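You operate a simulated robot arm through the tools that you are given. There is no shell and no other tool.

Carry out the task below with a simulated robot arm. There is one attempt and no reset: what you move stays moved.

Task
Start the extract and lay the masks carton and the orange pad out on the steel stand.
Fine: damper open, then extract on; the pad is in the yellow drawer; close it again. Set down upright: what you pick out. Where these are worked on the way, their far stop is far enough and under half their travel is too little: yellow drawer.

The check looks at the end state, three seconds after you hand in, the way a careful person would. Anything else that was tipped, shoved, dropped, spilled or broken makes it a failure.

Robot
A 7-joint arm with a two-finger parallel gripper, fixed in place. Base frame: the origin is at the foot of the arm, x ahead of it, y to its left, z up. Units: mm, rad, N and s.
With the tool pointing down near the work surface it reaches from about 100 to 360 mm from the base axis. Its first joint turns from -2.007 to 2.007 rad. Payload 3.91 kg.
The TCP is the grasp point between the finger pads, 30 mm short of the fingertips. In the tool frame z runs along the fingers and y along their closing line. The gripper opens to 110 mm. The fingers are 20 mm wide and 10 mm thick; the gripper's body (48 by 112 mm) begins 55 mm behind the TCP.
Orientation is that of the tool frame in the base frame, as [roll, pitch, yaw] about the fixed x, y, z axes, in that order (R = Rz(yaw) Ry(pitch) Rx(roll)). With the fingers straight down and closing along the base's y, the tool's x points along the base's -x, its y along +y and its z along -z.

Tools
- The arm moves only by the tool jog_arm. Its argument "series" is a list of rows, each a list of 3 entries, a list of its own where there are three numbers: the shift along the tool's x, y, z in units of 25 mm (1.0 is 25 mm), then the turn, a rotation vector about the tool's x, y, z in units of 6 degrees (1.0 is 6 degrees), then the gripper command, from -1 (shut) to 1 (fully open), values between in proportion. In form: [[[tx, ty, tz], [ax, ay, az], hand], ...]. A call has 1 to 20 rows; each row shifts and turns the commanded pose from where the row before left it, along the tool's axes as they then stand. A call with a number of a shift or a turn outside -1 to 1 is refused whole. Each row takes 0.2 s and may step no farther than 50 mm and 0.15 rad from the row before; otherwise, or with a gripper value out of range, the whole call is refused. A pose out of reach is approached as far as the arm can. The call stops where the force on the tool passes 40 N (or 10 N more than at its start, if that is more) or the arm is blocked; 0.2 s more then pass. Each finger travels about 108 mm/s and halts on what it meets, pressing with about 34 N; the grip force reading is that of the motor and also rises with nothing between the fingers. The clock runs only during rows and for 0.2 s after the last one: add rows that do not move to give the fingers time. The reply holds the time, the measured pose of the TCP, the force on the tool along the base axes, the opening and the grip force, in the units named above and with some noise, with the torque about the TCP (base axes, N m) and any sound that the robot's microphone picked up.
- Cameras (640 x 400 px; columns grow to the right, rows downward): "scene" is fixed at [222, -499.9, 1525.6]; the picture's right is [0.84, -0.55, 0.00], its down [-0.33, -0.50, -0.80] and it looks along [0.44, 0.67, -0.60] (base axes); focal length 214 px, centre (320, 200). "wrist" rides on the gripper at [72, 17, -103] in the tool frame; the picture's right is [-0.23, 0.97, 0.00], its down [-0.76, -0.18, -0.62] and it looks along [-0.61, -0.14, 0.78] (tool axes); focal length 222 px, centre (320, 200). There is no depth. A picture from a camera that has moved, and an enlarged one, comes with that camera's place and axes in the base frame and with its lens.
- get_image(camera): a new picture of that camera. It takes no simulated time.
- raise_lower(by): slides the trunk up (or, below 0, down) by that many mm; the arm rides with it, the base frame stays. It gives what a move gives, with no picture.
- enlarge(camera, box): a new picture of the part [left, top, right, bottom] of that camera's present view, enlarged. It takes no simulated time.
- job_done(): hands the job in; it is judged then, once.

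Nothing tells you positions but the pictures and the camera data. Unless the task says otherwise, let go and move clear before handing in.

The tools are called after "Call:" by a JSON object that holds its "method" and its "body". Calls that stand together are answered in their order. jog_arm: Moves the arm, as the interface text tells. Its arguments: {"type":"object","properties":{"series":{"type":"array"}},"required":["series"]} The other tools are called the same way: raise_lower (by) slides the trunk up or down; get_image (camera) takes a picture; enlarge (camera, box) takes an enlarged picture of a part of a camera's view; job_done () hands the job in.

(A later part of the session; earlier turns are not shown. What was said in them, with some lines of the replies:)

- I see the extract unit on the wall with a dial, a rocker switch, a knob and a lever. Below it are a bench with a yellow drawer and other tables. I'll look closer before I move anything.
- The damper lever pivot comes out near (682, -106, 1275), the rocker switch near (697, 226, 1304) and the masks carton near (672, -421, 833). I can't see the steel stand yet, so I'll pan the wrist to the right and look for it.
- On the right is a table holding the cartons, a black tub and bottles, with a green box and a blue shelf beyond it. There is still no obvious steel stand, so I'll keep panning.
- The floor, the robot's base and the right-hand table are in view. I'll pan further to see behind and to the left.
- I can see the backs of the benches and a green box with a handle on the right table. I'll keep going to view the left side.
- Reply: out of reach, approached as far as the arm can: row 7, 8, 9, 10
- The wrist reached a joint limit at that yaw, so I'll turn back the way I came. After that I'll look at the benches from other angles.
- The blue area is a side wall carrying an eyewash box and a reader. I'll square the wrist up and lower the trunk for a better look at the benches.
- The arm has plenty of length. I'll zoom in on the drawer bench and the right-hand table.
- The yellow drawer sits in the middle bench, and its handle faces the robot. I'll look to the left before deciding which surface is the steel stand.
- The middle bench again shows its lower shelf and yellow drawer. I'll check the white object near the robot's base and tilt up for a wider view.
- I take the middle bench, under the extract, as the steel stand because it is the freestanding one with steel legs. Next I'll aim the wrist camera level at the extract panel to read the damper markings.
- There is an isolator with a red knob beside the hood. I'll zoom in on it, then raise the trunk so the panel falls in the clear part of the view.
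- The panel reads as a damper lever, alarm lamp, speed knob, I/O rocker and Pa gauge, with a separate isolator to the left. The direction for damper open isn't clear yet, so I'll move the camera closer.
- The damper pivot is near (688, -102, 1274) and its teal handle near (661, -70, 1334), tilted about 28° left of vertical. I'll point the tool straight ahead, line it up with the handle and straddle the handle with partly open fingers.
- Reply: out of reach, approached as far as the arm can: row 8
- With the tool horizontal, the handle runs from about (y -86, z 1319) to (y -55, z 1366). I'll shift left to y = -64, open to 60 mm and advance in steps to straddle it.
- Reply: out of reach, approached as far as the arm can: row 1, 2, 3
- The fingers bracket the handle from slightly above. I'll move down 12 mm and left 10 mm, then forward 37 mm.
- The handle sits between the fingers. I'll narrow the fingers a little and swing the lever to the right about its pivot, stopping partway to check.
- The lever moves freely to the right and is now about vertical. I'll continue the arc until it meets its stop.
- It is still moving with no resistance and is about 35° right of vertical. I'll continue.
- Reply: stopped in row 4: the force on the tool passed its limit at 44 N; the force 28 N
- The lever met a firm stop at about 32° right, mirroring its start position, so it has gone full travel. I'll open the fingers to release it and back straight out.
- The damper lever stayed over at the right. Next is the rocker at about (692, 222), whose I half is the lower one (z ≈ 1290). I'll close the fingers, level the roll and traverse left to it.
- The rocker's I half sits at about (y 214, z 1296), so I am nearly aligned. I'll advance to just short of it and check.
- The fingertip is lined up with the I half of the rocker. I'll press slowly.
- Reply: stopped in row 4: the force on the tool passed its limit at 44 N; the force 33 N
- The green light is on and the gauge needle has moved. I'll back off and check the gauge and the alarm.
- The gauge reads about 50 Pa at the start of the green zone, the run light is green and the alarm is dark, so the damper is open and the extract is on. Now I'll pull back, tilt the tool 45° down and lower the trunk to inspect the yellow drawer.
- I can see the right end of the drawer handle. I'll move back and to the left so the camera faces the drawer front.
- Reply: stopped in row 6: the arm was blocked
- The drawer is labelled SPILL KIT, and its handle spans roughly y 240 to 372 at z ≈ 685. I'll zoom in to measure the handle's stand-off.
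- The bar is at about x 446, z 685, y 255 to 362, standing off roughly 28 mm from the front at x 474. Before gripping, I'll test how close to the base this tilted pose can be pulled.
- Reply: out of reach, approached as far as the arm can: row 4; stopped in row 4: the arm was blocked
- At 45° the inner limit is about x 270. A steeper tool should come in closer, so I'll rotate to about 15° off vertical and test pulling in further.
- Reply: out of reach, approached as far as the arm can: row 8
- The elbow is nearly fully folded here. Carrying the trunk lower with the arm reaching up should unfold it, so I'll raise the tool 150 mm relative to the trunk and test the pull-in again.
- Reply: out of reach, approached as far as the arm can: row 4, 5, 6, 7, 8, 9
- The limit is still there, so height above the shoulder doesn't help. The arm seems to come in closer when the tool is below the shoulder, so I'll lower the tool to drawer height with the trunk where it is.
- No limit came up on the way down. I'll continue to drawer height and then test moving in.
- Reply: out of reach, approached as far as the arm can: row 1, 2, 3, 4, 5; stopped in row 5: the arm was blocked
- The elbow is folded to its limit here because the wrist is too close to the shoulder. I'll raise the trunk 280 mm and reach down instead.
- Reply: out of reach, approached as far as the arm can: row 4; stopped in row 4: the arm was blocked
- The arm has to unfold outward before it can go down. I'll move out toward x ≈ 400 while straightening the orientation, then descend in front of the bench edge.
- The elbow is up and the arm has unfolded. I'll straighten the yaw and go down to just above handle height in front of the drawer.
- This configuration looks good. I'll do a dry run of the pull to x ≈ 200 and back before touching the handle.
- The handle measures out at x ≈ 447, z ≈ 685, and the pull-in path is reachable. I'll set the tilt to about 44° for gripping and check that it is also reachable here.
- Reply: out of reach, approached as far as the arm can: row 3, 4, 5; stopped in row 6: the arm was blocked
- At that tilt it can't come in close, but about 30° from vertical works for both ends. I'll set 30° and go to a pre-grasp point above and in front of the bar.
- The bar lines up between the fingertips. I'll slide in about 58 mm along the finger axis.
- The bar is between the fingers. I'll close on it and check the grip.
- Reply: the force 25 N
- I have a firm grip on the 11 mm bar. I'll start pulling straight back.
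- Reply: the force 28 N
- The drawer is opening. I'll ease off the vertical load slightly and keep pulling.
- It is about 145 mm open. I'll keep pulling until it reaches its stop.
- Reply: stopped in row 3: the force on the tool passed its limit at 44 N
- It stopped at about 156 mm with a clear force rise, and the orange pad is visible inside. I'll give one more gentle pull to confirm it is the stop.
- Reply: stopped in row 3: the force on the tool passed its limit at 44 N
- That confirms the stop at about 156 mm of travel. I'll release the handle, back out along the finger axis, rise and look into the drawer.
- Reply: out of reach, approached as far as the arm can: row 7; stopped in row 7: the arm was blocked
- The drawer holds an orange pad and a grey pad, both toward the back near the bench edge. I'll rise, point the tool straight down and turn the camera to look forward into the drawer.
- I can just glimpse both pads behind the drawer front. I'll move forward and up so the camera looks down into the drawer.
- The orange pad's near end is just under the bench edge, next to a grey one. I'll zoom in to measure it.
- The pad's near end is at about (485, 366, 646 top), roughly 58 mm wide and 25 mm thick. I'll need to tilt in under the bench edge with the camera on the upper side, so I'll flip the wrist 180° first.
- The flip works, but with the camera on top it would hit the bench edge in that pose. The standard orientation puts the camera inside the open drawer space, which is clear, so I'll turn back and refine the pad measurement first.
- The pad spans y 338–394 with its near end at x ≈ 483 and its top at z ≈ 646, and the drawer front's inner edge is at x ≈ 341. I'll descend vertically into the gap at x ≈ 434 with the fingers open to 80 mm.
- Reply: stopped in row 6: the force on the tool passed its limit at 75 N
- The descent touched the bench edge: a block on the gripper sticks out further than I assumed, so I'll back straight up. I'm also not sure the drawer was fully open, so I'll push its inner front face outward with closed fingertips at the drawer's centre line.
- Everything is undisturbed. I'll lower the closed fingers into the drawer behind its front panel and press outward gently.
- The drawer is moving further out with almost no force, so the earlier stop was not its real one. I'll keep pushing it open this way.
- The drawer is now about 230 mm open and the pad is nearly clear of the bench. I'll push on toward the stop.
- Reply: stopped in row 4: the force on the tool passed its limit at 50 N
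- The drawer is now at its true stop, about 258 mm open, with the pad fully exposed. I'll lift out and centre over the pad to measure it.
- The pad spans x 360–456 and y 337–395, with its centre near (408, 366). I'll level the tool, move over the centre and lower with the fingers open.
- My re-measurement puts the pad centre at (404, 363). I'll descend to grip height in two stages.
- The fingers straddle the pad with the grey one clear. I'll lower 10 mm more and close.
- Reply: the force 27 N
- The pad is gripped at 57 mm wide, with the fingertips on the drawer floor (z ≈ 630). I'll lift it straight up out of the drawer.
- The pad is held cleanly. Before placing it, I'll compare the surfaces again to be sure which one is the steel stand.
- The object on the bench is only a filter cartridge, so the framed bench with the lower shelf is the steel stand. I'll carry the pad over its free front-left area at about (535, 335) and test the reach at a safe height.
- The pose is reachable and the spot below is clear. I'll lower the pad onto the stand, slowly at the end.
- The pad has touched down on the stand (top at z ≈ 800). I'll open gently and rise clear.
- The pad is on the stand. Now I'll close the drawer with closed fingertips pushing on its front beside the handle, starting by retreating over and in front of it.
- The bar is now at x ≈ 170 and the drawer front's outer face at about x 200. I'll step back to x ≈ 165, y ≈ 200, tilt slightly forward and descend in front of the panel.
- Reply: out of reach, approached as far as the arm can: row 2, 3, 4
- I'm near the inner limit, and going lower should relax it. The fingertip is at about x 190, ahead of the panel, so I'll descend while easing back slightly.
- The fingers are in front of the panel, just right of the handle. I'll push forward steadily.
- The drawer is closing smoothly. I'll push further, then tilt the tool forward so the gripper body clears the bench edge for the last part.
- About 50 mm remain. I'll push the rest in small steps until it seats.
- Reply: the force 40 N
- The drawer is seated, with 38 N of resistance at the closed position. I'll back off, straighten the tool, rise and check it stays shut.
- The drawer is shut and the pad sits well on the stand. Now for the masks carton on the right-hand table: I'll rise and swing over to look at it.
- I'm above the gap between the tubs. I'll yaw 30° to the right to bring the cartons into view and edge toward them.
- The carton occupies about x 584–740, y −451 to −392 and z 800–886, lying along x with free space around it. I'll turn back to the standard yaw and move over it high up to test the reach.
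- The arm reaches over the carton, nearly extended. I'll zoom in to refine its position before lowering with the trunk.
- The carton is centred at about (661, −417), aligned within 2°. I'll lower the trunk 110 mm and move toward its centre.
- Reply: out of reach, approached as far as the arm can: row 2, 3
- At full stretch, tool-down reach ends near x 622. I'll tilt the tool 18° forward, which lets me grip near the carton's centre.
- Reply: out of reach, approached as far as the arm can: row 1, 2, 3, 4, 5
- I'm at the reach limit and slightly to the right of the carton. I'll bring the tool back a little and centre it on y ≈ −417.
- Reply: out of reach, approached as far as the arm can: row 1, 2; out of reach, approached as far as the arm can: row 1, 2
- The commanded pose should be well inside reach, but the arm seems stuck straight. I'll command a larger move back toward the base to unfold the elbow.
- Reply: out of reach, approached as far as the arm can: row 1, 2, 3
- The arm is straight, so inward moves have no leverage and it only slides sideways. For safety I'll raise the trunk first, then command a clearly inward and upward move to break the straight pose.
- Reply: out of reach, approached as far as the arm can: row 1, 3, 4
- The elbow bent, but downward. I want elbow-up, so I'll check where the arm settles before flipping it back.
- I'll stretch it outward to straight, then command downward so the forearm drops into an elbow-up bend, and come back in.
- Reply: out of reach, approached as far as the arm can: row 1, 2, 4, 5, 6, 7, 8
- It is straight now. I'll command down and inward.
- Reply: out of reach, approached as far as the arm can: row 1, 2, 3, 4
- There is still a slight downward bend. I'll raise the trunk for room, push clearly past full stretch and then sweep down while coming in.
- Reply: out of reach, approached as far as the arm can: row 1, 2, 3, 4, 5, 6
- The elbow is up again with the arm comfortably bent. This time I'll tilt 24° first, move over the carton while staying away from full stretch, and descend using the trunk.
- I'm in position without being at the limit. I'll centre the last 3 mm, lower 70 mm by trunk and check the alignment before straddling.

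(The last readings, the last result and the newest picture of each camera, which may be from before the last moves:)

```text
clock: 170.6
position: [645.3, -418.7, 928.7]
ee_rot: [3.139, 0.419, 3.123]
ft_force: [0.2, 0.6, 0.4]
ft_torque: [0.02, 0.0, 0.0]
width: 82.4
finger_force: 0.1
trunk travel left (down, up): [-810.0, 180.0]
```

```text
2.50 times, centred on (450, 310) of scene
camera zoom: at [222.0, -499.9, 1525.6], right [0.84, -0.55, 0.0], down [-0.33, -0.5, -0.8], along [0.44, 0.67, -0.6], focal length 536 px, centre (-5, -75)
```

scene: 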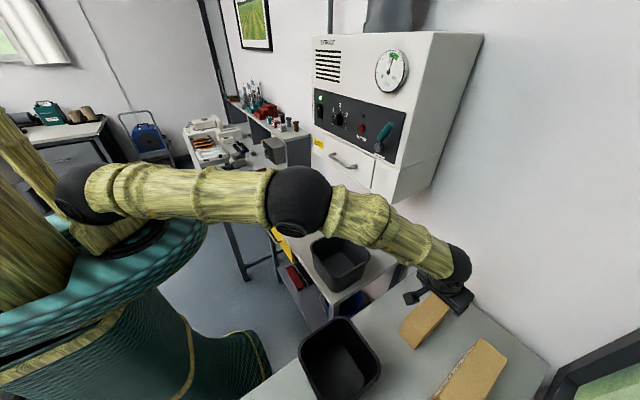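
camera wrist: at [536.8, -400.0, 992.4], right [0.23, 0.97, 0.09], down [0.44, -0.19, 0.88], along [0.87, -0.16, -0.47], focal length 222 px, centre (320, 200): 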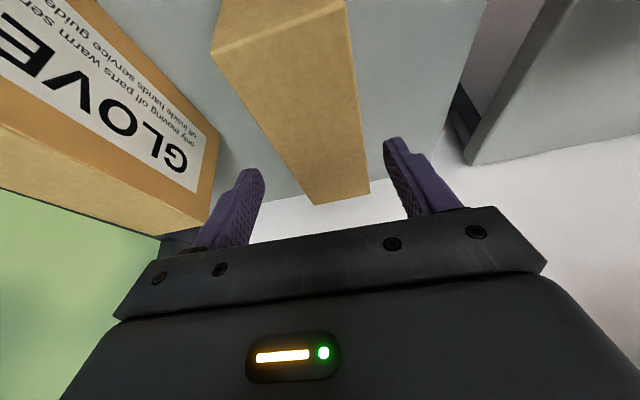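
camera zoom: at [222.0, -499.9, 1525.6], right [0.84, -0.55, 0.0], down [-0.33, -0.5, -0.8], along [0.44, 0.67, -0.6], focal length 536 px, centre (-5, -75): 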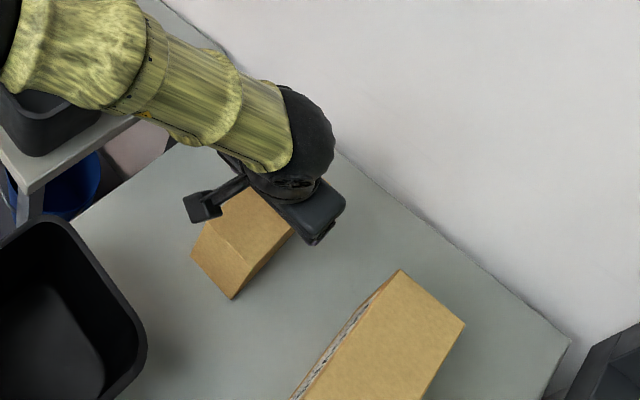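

The carton lies between the fingers. I'll lower the remaining 70 mm.

Call:
{"method": "raise_lower", "body": {"by": -70}}

Call:
{"method": "get_image", "body": {"camera": "wrist"}}

Call:
{"method": "enlarge", "body": {"camera": "scene", "box": [370, 230, 530, 390]}}

```text
clock: 171.7
position: [645.7, -419.4, 858.6]
ee_rot: [3.139, 0.42, 3.123]
ft_force: [-0.3, 0.4, 0.8]
ft_torque: [0.0, 0.02, 0.01]
width: 82.3
finger_force: 0.0
trunk travel left (down, up): [-740.0, 250.0]
```

```text
taken
camera wrist: at [536.8, -400.0, 922.3], right [0.23, 0.97, 0.09], down [0.44, -0.19, 0.88], along [0.87, -0.16, -0.47], focal length 222 px, centre (320, 200)
```

wrist: 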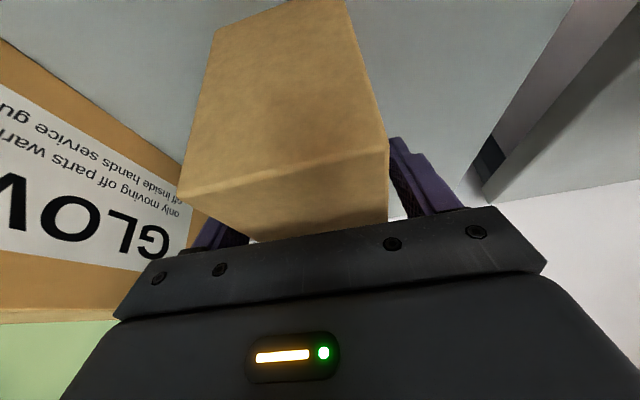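

```text
2.50 times, centred on (450, 310) of scene
camera zoom: at [222.0, -499.9, 1525.6], right [0.84, -0.55, 0.0], down [-0.33, -0.5, -0.8], along [0.44, 0.67, -0.6], focal length 536 px, centre (-5, -75)
```

zoom: 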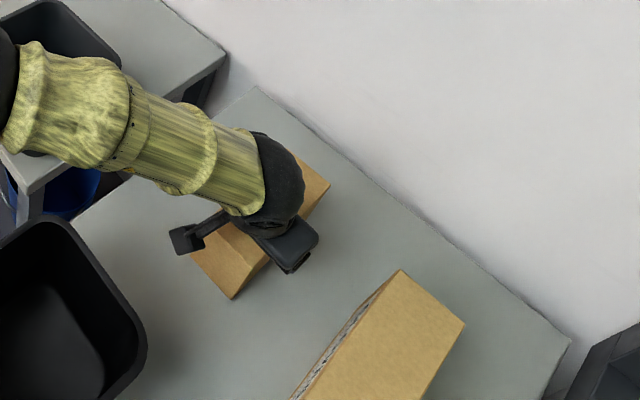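

The fingers straddle the carton with no contact. I'll close on it.

Call:
{"method": "jog_arm", "body": {"series": [[[0, 0, 0], [0, 0, 0], 0.2], [[0, 0, 0], [0, 0, 0], -0.2], [[0, 0, 0], [0, 0, 0], -0.4], [[0, 0, 0], [0, 0, 0], -0.4]]}}

Call:
{"method": "get_image", "body": {"camera": "wrist"}}

```text
clock: 172.7
position: [643.5, -417.6, 857.8]
ee_rot: [3.139, 0.422, 3.123]
ft_force: [-0.1, -1.1, 0.8]
ft_torque: [0.1, -0.02, 0.05]
width: 60.2
finger_force: 34.4
trunk travel left (down, up): [-740.0, 250.0]
```

```text
taken
camera wrist: at [536.9, -400.0, 922.4], right [0.23, 0.97, 0.09], down [0.44, -0.19, 0.88], along [0.87, -0.16, -0.47], focal length 222 px, centre (320, 200)
```

wrist: 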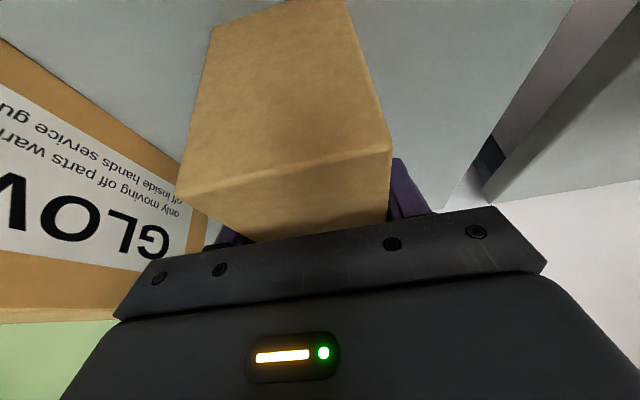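

I have the carton at 60 mm width. I'll lift it 200 mm with the trunk.

Call:
{"method": "raise_lower", "body": {"by": 15}}

Call:
{"method": "raise_lower", "body": {"by": 195}}

Call:
{"method": "get_image", "body": {"camera": "wrist"}}

Call:
{"method": "get_image", "body": {"camera": "scene"}}

```text
clock: 173.3
position: [645.1, -418.9, 872.5]
ee_rot: [3.136, 0.424, 3.121]
ft_force: [0.2, 0.4, -2.1]
ft_torque: [0.01, 0.02, -0.03]
width: 60.0
finger_force: 33.8
trunk travel left (down, up): [-755.0, 235.0]
```

```text
clock: 175.5
position: [645.3, -418.0, 1067.2]
ee_rot: [3.141, 0.421, 3.122]
ft_force: [0.2, 0.7, -2.7]
ft_torque: [-0.01, 0.0, 0.02]
width: 60.0
finger_force: 33.9
trunk travel left (down, up): [-950.0, 40.0]
```

```text
taken
camera wrist: at [537.2, -400.1, 1131.9], right [0.23, 0.97, 0.09], down [0.44, -0.19, 0.88], along [0.87, -0.16, -0.47], focal length 222 px, centre (320, 200)
```

wrist: 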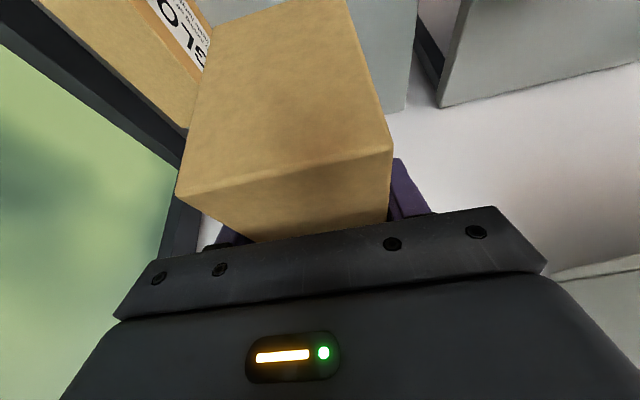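

```text
taken
```

scene: 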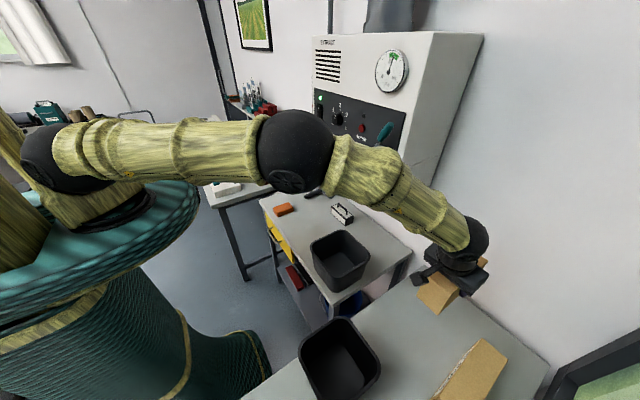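

The lift is steady and the carton weighs about 2.4 N. I'll draw it in toward the base, then carry it left above the tub to the stand.

Call:
{"method": "jog_arm", "body": {"series": [[[0.8, 0.8, -0.37], [0, 0, 0], -0.4], [[0.8, 0.8, -0.37], [0, 0, 0], -0.4], [[0.8, 0.8, -0.37], [0, 0, 0], -0.4], [[0.8, 0.8, -0.37], [0, 0, 0], -0.4], [[0, 1, 0], [0, 0, 0], -0.4], [[0, 1, 0], [0, 0, 0], -0.4], [[0, 1, 0], [0, 0, 0], -0.4], [[0, 1, 0], [0, 0, 0], -0.4], [[0, 1, 0], [0, 0, 0], -0.4], [[0, 1, 0], [0, 0, 0], -0.4]]}}

Call:
{"method": "get_image", "body": {"camera": "scene"}}

```text
clock: 177.7
position: [562.0, -185.4, 1070.3]
ee_rot: [3.139, 0.42, 3.122]
ft_force: [-0.9, 0.3, -1.8]
ft_torque: [0.0, 0.05, -0.01]
width: 60.1
finger_force: 34.1
trunk travel left (down, up): [-950.0, 40.0]
```

```text
taken
```

scene: 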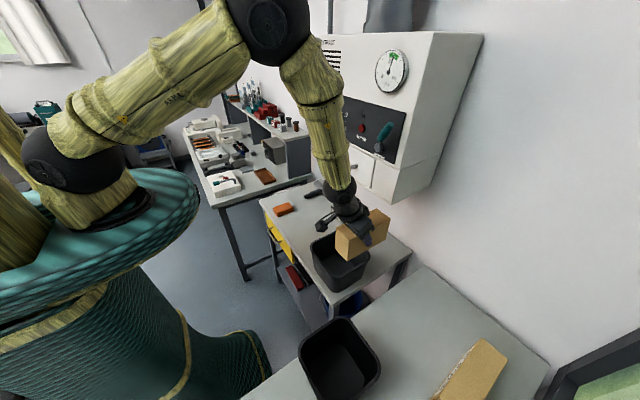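

The carton is passing over the tub with good clearance. I'll continue left to y ≈ 150.

Call:
{"method": "jog_arm", "body": {"series": [[[0, 1, 0], [0, 0, 0], -0.4], [[0, 1, 0], [0, 0, 0], -0.4], [[0, 1, 0], [0, 0, 0], -0.4], [[0, 1, 0], [0, 0, 0], -0.4], [[0, 1, 0], [0, 0, 0], -0.4], [[0, 1, 0], [0, 0, 0], -0.4], [[0, 1, 0], [0, 0, 0], -0.4], [[0, 1, 0], [0, 0, 0], -0.4], [[0, 1, 0], [0, 0, 0], -0.4], [[0, 1, 0], [0, 0, 0], -0.4], [[0, 1, 0], [0, 0, 0], -0.4], [[0, 1, 0], [0, 0, 0], -0.4], [[0, 1, 0], [0, 0, 0], -0.4]]}}

Call:
{"method": "get_image", "body": {"camera": "scene"}}

Call:
{"method": "get_image", "body": {"camera": "wrist"}}

```text
clock: 180.5
position: [566.1, 141.5, 1068.1]
ee_rot: [3.14, 0.42, 3.121]
ft_force: [0.1, -0.4, -2.4]
ft_torque: [-0.03, 0.04, 0.0]
width: 60.0
finger_force: 33.8
trunk travel left (down, up): [-950.0, 40.0]
```

```text
taken
```

scene: 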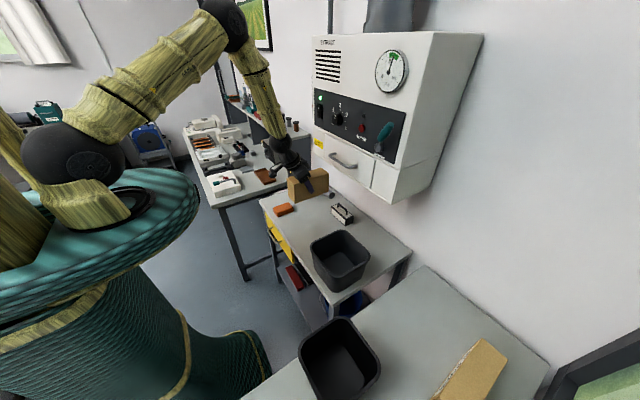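

```text
taken
camera wrist: at [458.4, 157.9, 1132.9], right [0.23, 0.97, 0.09], down [0.44, -0.19, 0.88], along [0.87, -0.16, -0.47], focal length 222 px, centre (320, 200)
```

wrist: 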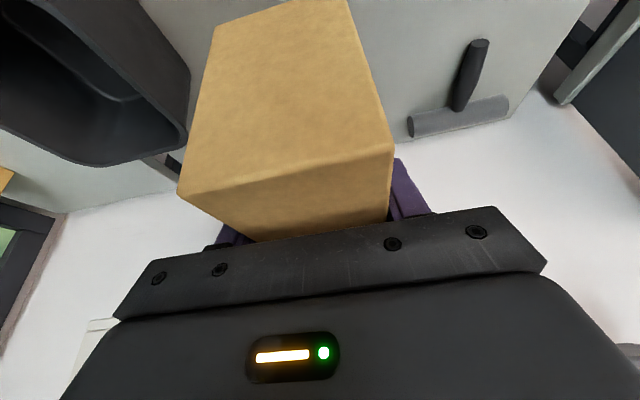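

The carton hangs above a free spot: its footprint will be about x 503–663, y 112–172, clear of the filter, pad and tub. I'll lower it 190 mm with the trunk.

Call:
{"method": "raise_lower", "body": {"by": -190}}

Call:
{"method": "enlarge", "body": {"camera": "scene", "box": [240, 140, 400, 280]}}

Call:
{"method": "get_image", "body": {"camera": "wrist"}}

```text
clock: 182.6
position: [566.3, 137.9, 878.9]
ee_rot: [3.141, 0.42, 3.123]
ft_force: [0.0, 0.0, -2.1]
ft_torque: [0.0, 0.03, -0.02]
width: 59.8
finger_force: 33.9
trunk travel left (down, up): [-760.0, 230.0]
```

```text
2.86 times, centred on (320, 210) of scene
camera zoom: at [222.0, -499.9, 1525.6], right [0.84, -0.55, 0.0], down [-0.33, -0.5, -0.8], along [0.44, 0.67, -0.6], focal length 613 px, centre (320, 171)
```

zoom: 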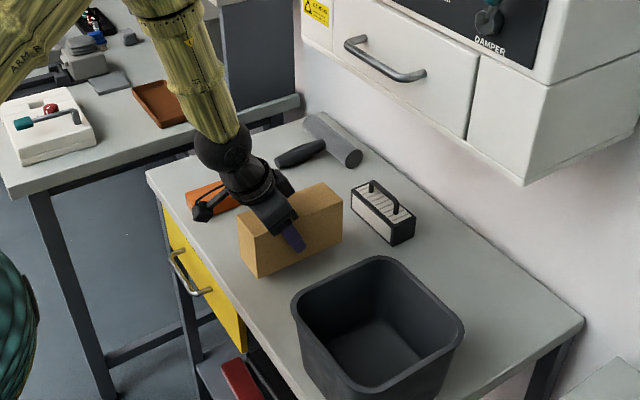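

```text
taken
camera wrist: at [458.4, 156.7, 943.2], right [0.23, 0.97, 0.09], down [0.44, -0.19, 0.88], along [0.87, -0.16, -0.47], focal length 222 px, centre (320, 200)
```

wrist: 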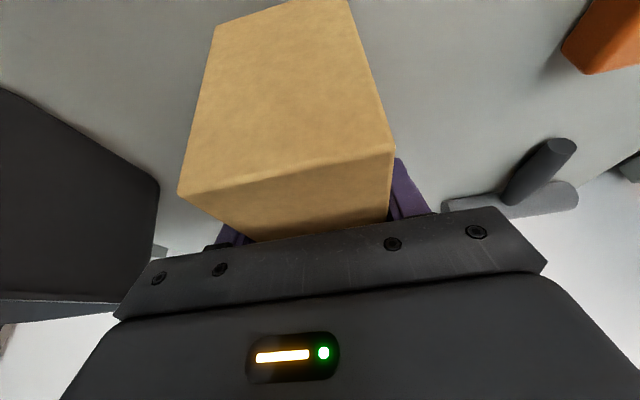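

It is positioned well, about 20 mm above the stand. I'll lower in small steps and watch for contact.

Call:
{"method": "jog_arm", "body": {"series": [[[0.13, 0, 0.29], [0, 0, 0], -0.4], [[0.08, 0, 0.18], [0, 0, 0], -0.4], [[0.049, 0, 0.109], [0, 0, 0], -0.4], [[0.033, 0, 0.073], [0, 0, 0], -0.4]]}}

```text
clock: 183.6
position: [566.5, 138.7, 861.8]
ee_rot: [3.139, 0.422, 3.122]
ft_force: [-0.5, 0.5, -2.3]
ft_torque: [0.01, 0.01, -0.01]
width: 59.7
finger_force: 34.2
trunk travel left (down, up): [-760.0, 230.0]
```

Call:
{"method": "jog_arm", "body": {"series": [[[0.033, 0, 0.073], [0, 0, 0], -0.4], [[0.033, 0, 0.073], [0, 0, 0], -0.4], [[0, 0, 0], [0, 0, 0], -0.4]]}}

Call:
{"method": "enlarge", "body": {"camera": "scene", "box": [270, 170, 350, 240]}}

```text
clock: 184.3
position: [565.8, 139.6, 858.9]
ee_rot: [3.138, 0.424, 3.123]
ft_force: [2.2, 0.2, 15.1]
ft_torque: [0.01, 1.02, 0.13]
width: 60.1
finger_force: 34.5
trunk travel left (down, up): [-760.0, 230.0]
```

```text
5.71 times, centred on (310, 205) of scene
camera zoom: at [222.0, -499.9, 1525.6], right [0.84, -0.55, 0.0], down [-0.33, -0.5, -0.8], along [0.44, 0.67, -0.6], focal length 1226 px, centre (377, 171)
```

zoom: 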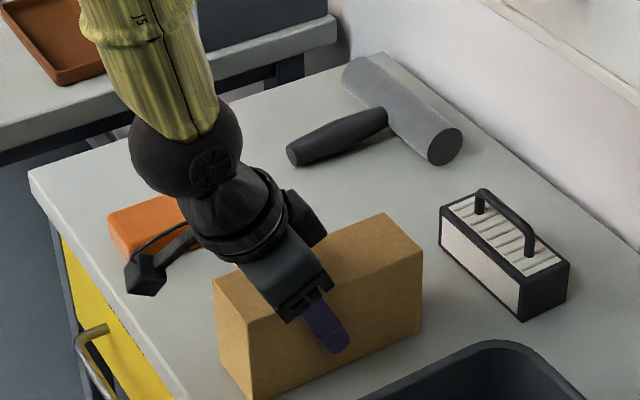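

The carton is down, with a contact force of about 17 N. I'll open the fingers gradually and withdraw along the finger axis.

Call:
{"method": "jog_arm", "body": {"series": [[[0, 0, -0.03], [0, 0, 0], -0.4], [[0, 0, 0], [0, 0, 0], 0.15], [[0, 0, 0], [0, 0, 0], 0.35], [[0, 0, 0], [0, 0, 0], 0.5], [[0, 0, -0.5], [0, 0, 0], 0.5], [[0, 0, -1], [0, 0, 0], 0.5], [[0, 0, -1], [0, 0, 0], 0.5], [[0, 0, -1], [0, 0, 0], 0.5], [[0, 0, -1], [0, 0, 0], 0.5], [[0, 0, -1], [0, 0, 0], 0.5]]}}

Call:
{"method": "get_image", "body": {"camera": "scene"}}

Call:
{"method": "get_image", "body": {"camera": "wrist"}}

```text
clock: 186.6
position: [511.1, 139.5, 984.3]
ee_rot: [3.138, 0.42, 3.123]
ft_force: [-0.5, 1.1, -0.1]
ft_torque: [0.01, -0.01, 0.0]
width: 82.3
finger_force: 0.0
trunk travel left (down, up): [-760.0, 230.0]
```

```text
taken
```

scene: 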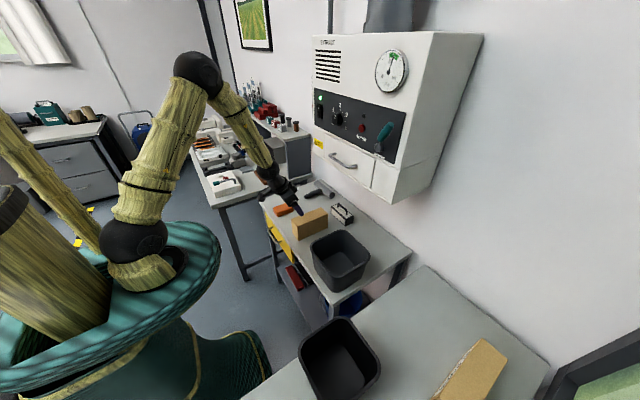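

```text
taken
camera wrist: at [401.9, 157.9, 1048.8], right [0.23, 0.97, 0.09], down [0.44, -0.19, 0.88], along [0.87, -0.16, -0.47], focal length 222 px, centre (320, 200)
```

wrist: 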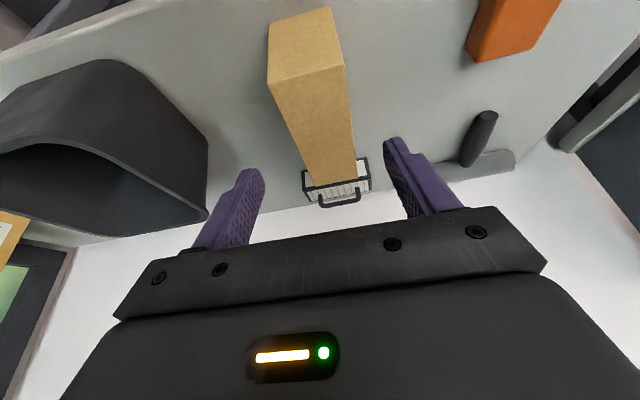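

The carton stands upright on the stand beside the pad. I'll move the arm well clear and check everything once more.

Call:
{"method": "jog_arm", "body": {"series": [[[0.5, 0, -0.9], [0, 0, 0], 0.5], [[0.5, 0, -0.9], [0, 0, 0], 0.5], [[0, 0, 0], [0, 0, 0], 0.5]]}}

Call:
{"method": "raise_lower", "body": {"by": 150}}

Call:
{"method": "enlarge", "body": {"camera": "scene", "box": [230, 170, 430, 320]}}

Call:
{"method": "enlarge", "body": {"camera": "scene", "box": [300, 30, 440, 170]}}

Call:
{"method": "get_image", "body": {"camera": "scene"}}

Call:
{"method": "get_image", "body": {"camera": "wrist"}}

```text
clock: 187.3
position: [468.8, 140.1, 1013.8]
ee_rot: [3.138, 0.42, 3.122]
ft_force: [0.0, 1.0, -0.1]
ft_torque: [0.0, 0.0, 0.04]
width: 82.8
finger_force: 0.0
trunk travel left (down, up): [-760.0, 230.0]
```

```text
clock: 189.1
position: [468.8, 140.9, 1163.7]
ee_rot: [3.14, 0.421, 3.123]
ft_force: [0.2, -0.2, 0.1]
ft_torque: [0.01, 0.02, 0.02]
width: 82.5
finger_force: 0.0
trunk travel left (down, up): [-910.0, 80.0]
```

```text
2.67 times, centred on (330, 245) of scene
camera zoom: at [222.0, -499.9, 1525.6], right [0.84, -0.55, 0.0], down [-0.33, -0.5, -0.8], along [0.44, 0.67, -0.6], focal length 572 px, centre (293, 80)
```

zoom: 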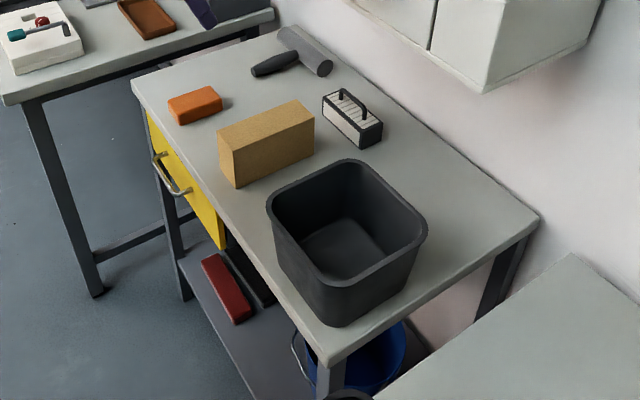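

```text
2.86 times, centred on (370, 100) of scene
camera zoom: at [222.0, -499.9, 1525.6], right [0.84, -0.55, 0.0], down [-0.33, -0.5, -0.8], along [0.44, 0.67, -0.6], focal length 613 px, centre (177, 486)
```

zoom: 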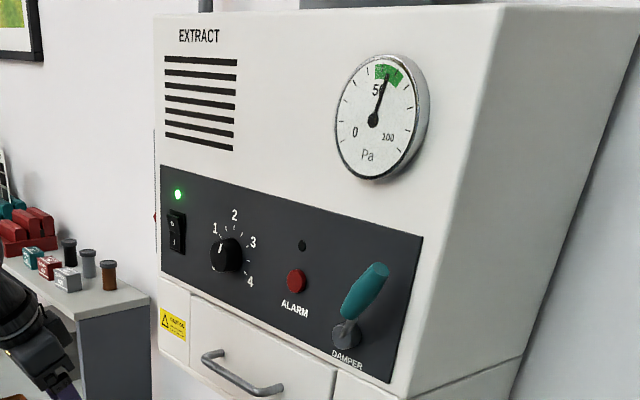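

```text
taken
```

scene: 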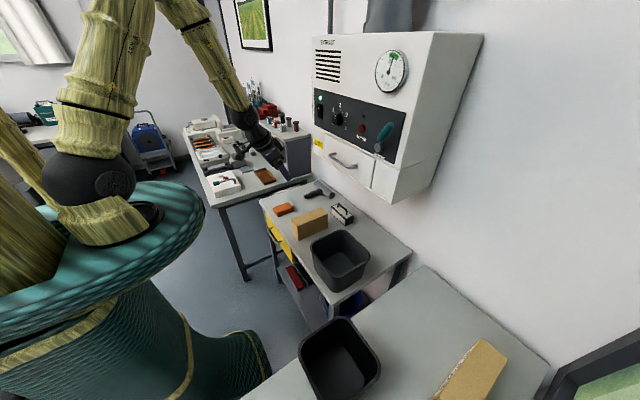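

```text
taken
camera wrist: at [361.2, 158.7, 1228.1], right [0.23, 0.97, 0.09], down [0.44, -0.19, 0.88], along [0.87, -0.16, -0.47], focal length 222 px, centre (320, 200)
```

wrist: 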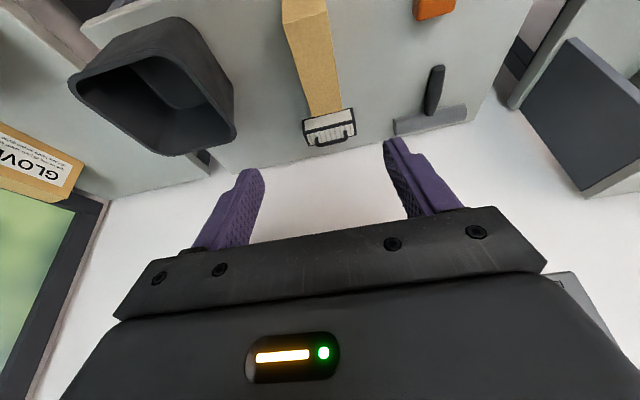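

Extract is running in the green with the alarm dark, and both items are on the stand. I'll compare the drawer against its original closed view before handing in.

Call:
{"method": "enlarge", "body": {"camera": "scene", "box": [250, 195, 310, 275]}}

```text
5.00 times, centred on (280, 235) of scene
camera zoom: at [222.0, -499.9, 1525.6], right [0.84, -0.55, 0.0], down [-0.33, -0.5, -0.8], along [0.44, 0.67, -0.6], focal length 1072 px, centre (520, 25)
```

zoom: 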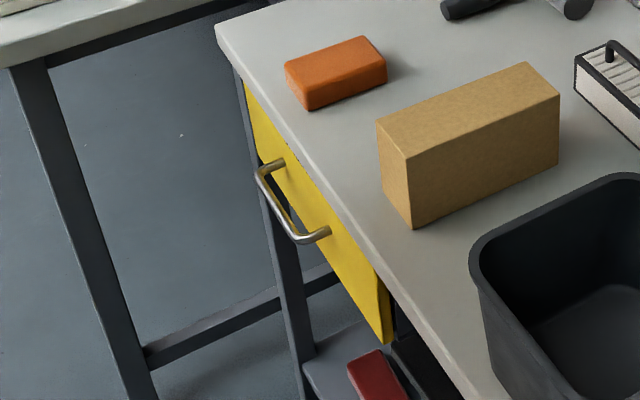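

The drawer matches its original closed view. The pad and carton sit upright on the stand, the damper is open, the extract is on and the arm is clear, so I'm handing in.

Call:
{"method": "job_done", "body": {}}

```text
The job is handed in.
```

I've handed the job in: the extract is running, and the masks carton and the orange pad are both on the steel stand.

- **Extract:** I moved the damper lever to its far stop first, then switched the rocker to I. The run light is green, the gauge reads just above 50 Pa in the green zone, and the alarm lamp is dark. Nothing on the lever marks open, so I judged that from the gauge.
- **Orange pad:** I opened the yellow drawer to its stop (about 260 mm), took the pad out and laid it flat on the stand. The drawer is shut again and looks the same as it did at the start.
- **Masks carton:** I moved it from the right-hand table and set it upright on the stand, clear of the pad, the filter and the tub.
- **Which surface is the stand:** no surface is labelled as the steel stand. I took it to be the bench under the extract, with the legs and lower shelf.
- **Contact on the way:** the gripper knocked the front edge of that bench once, with a force peak of about 75 N. Nothing had moved in the pictures afterwards.

The arm is clear of the bench with the gripper open.
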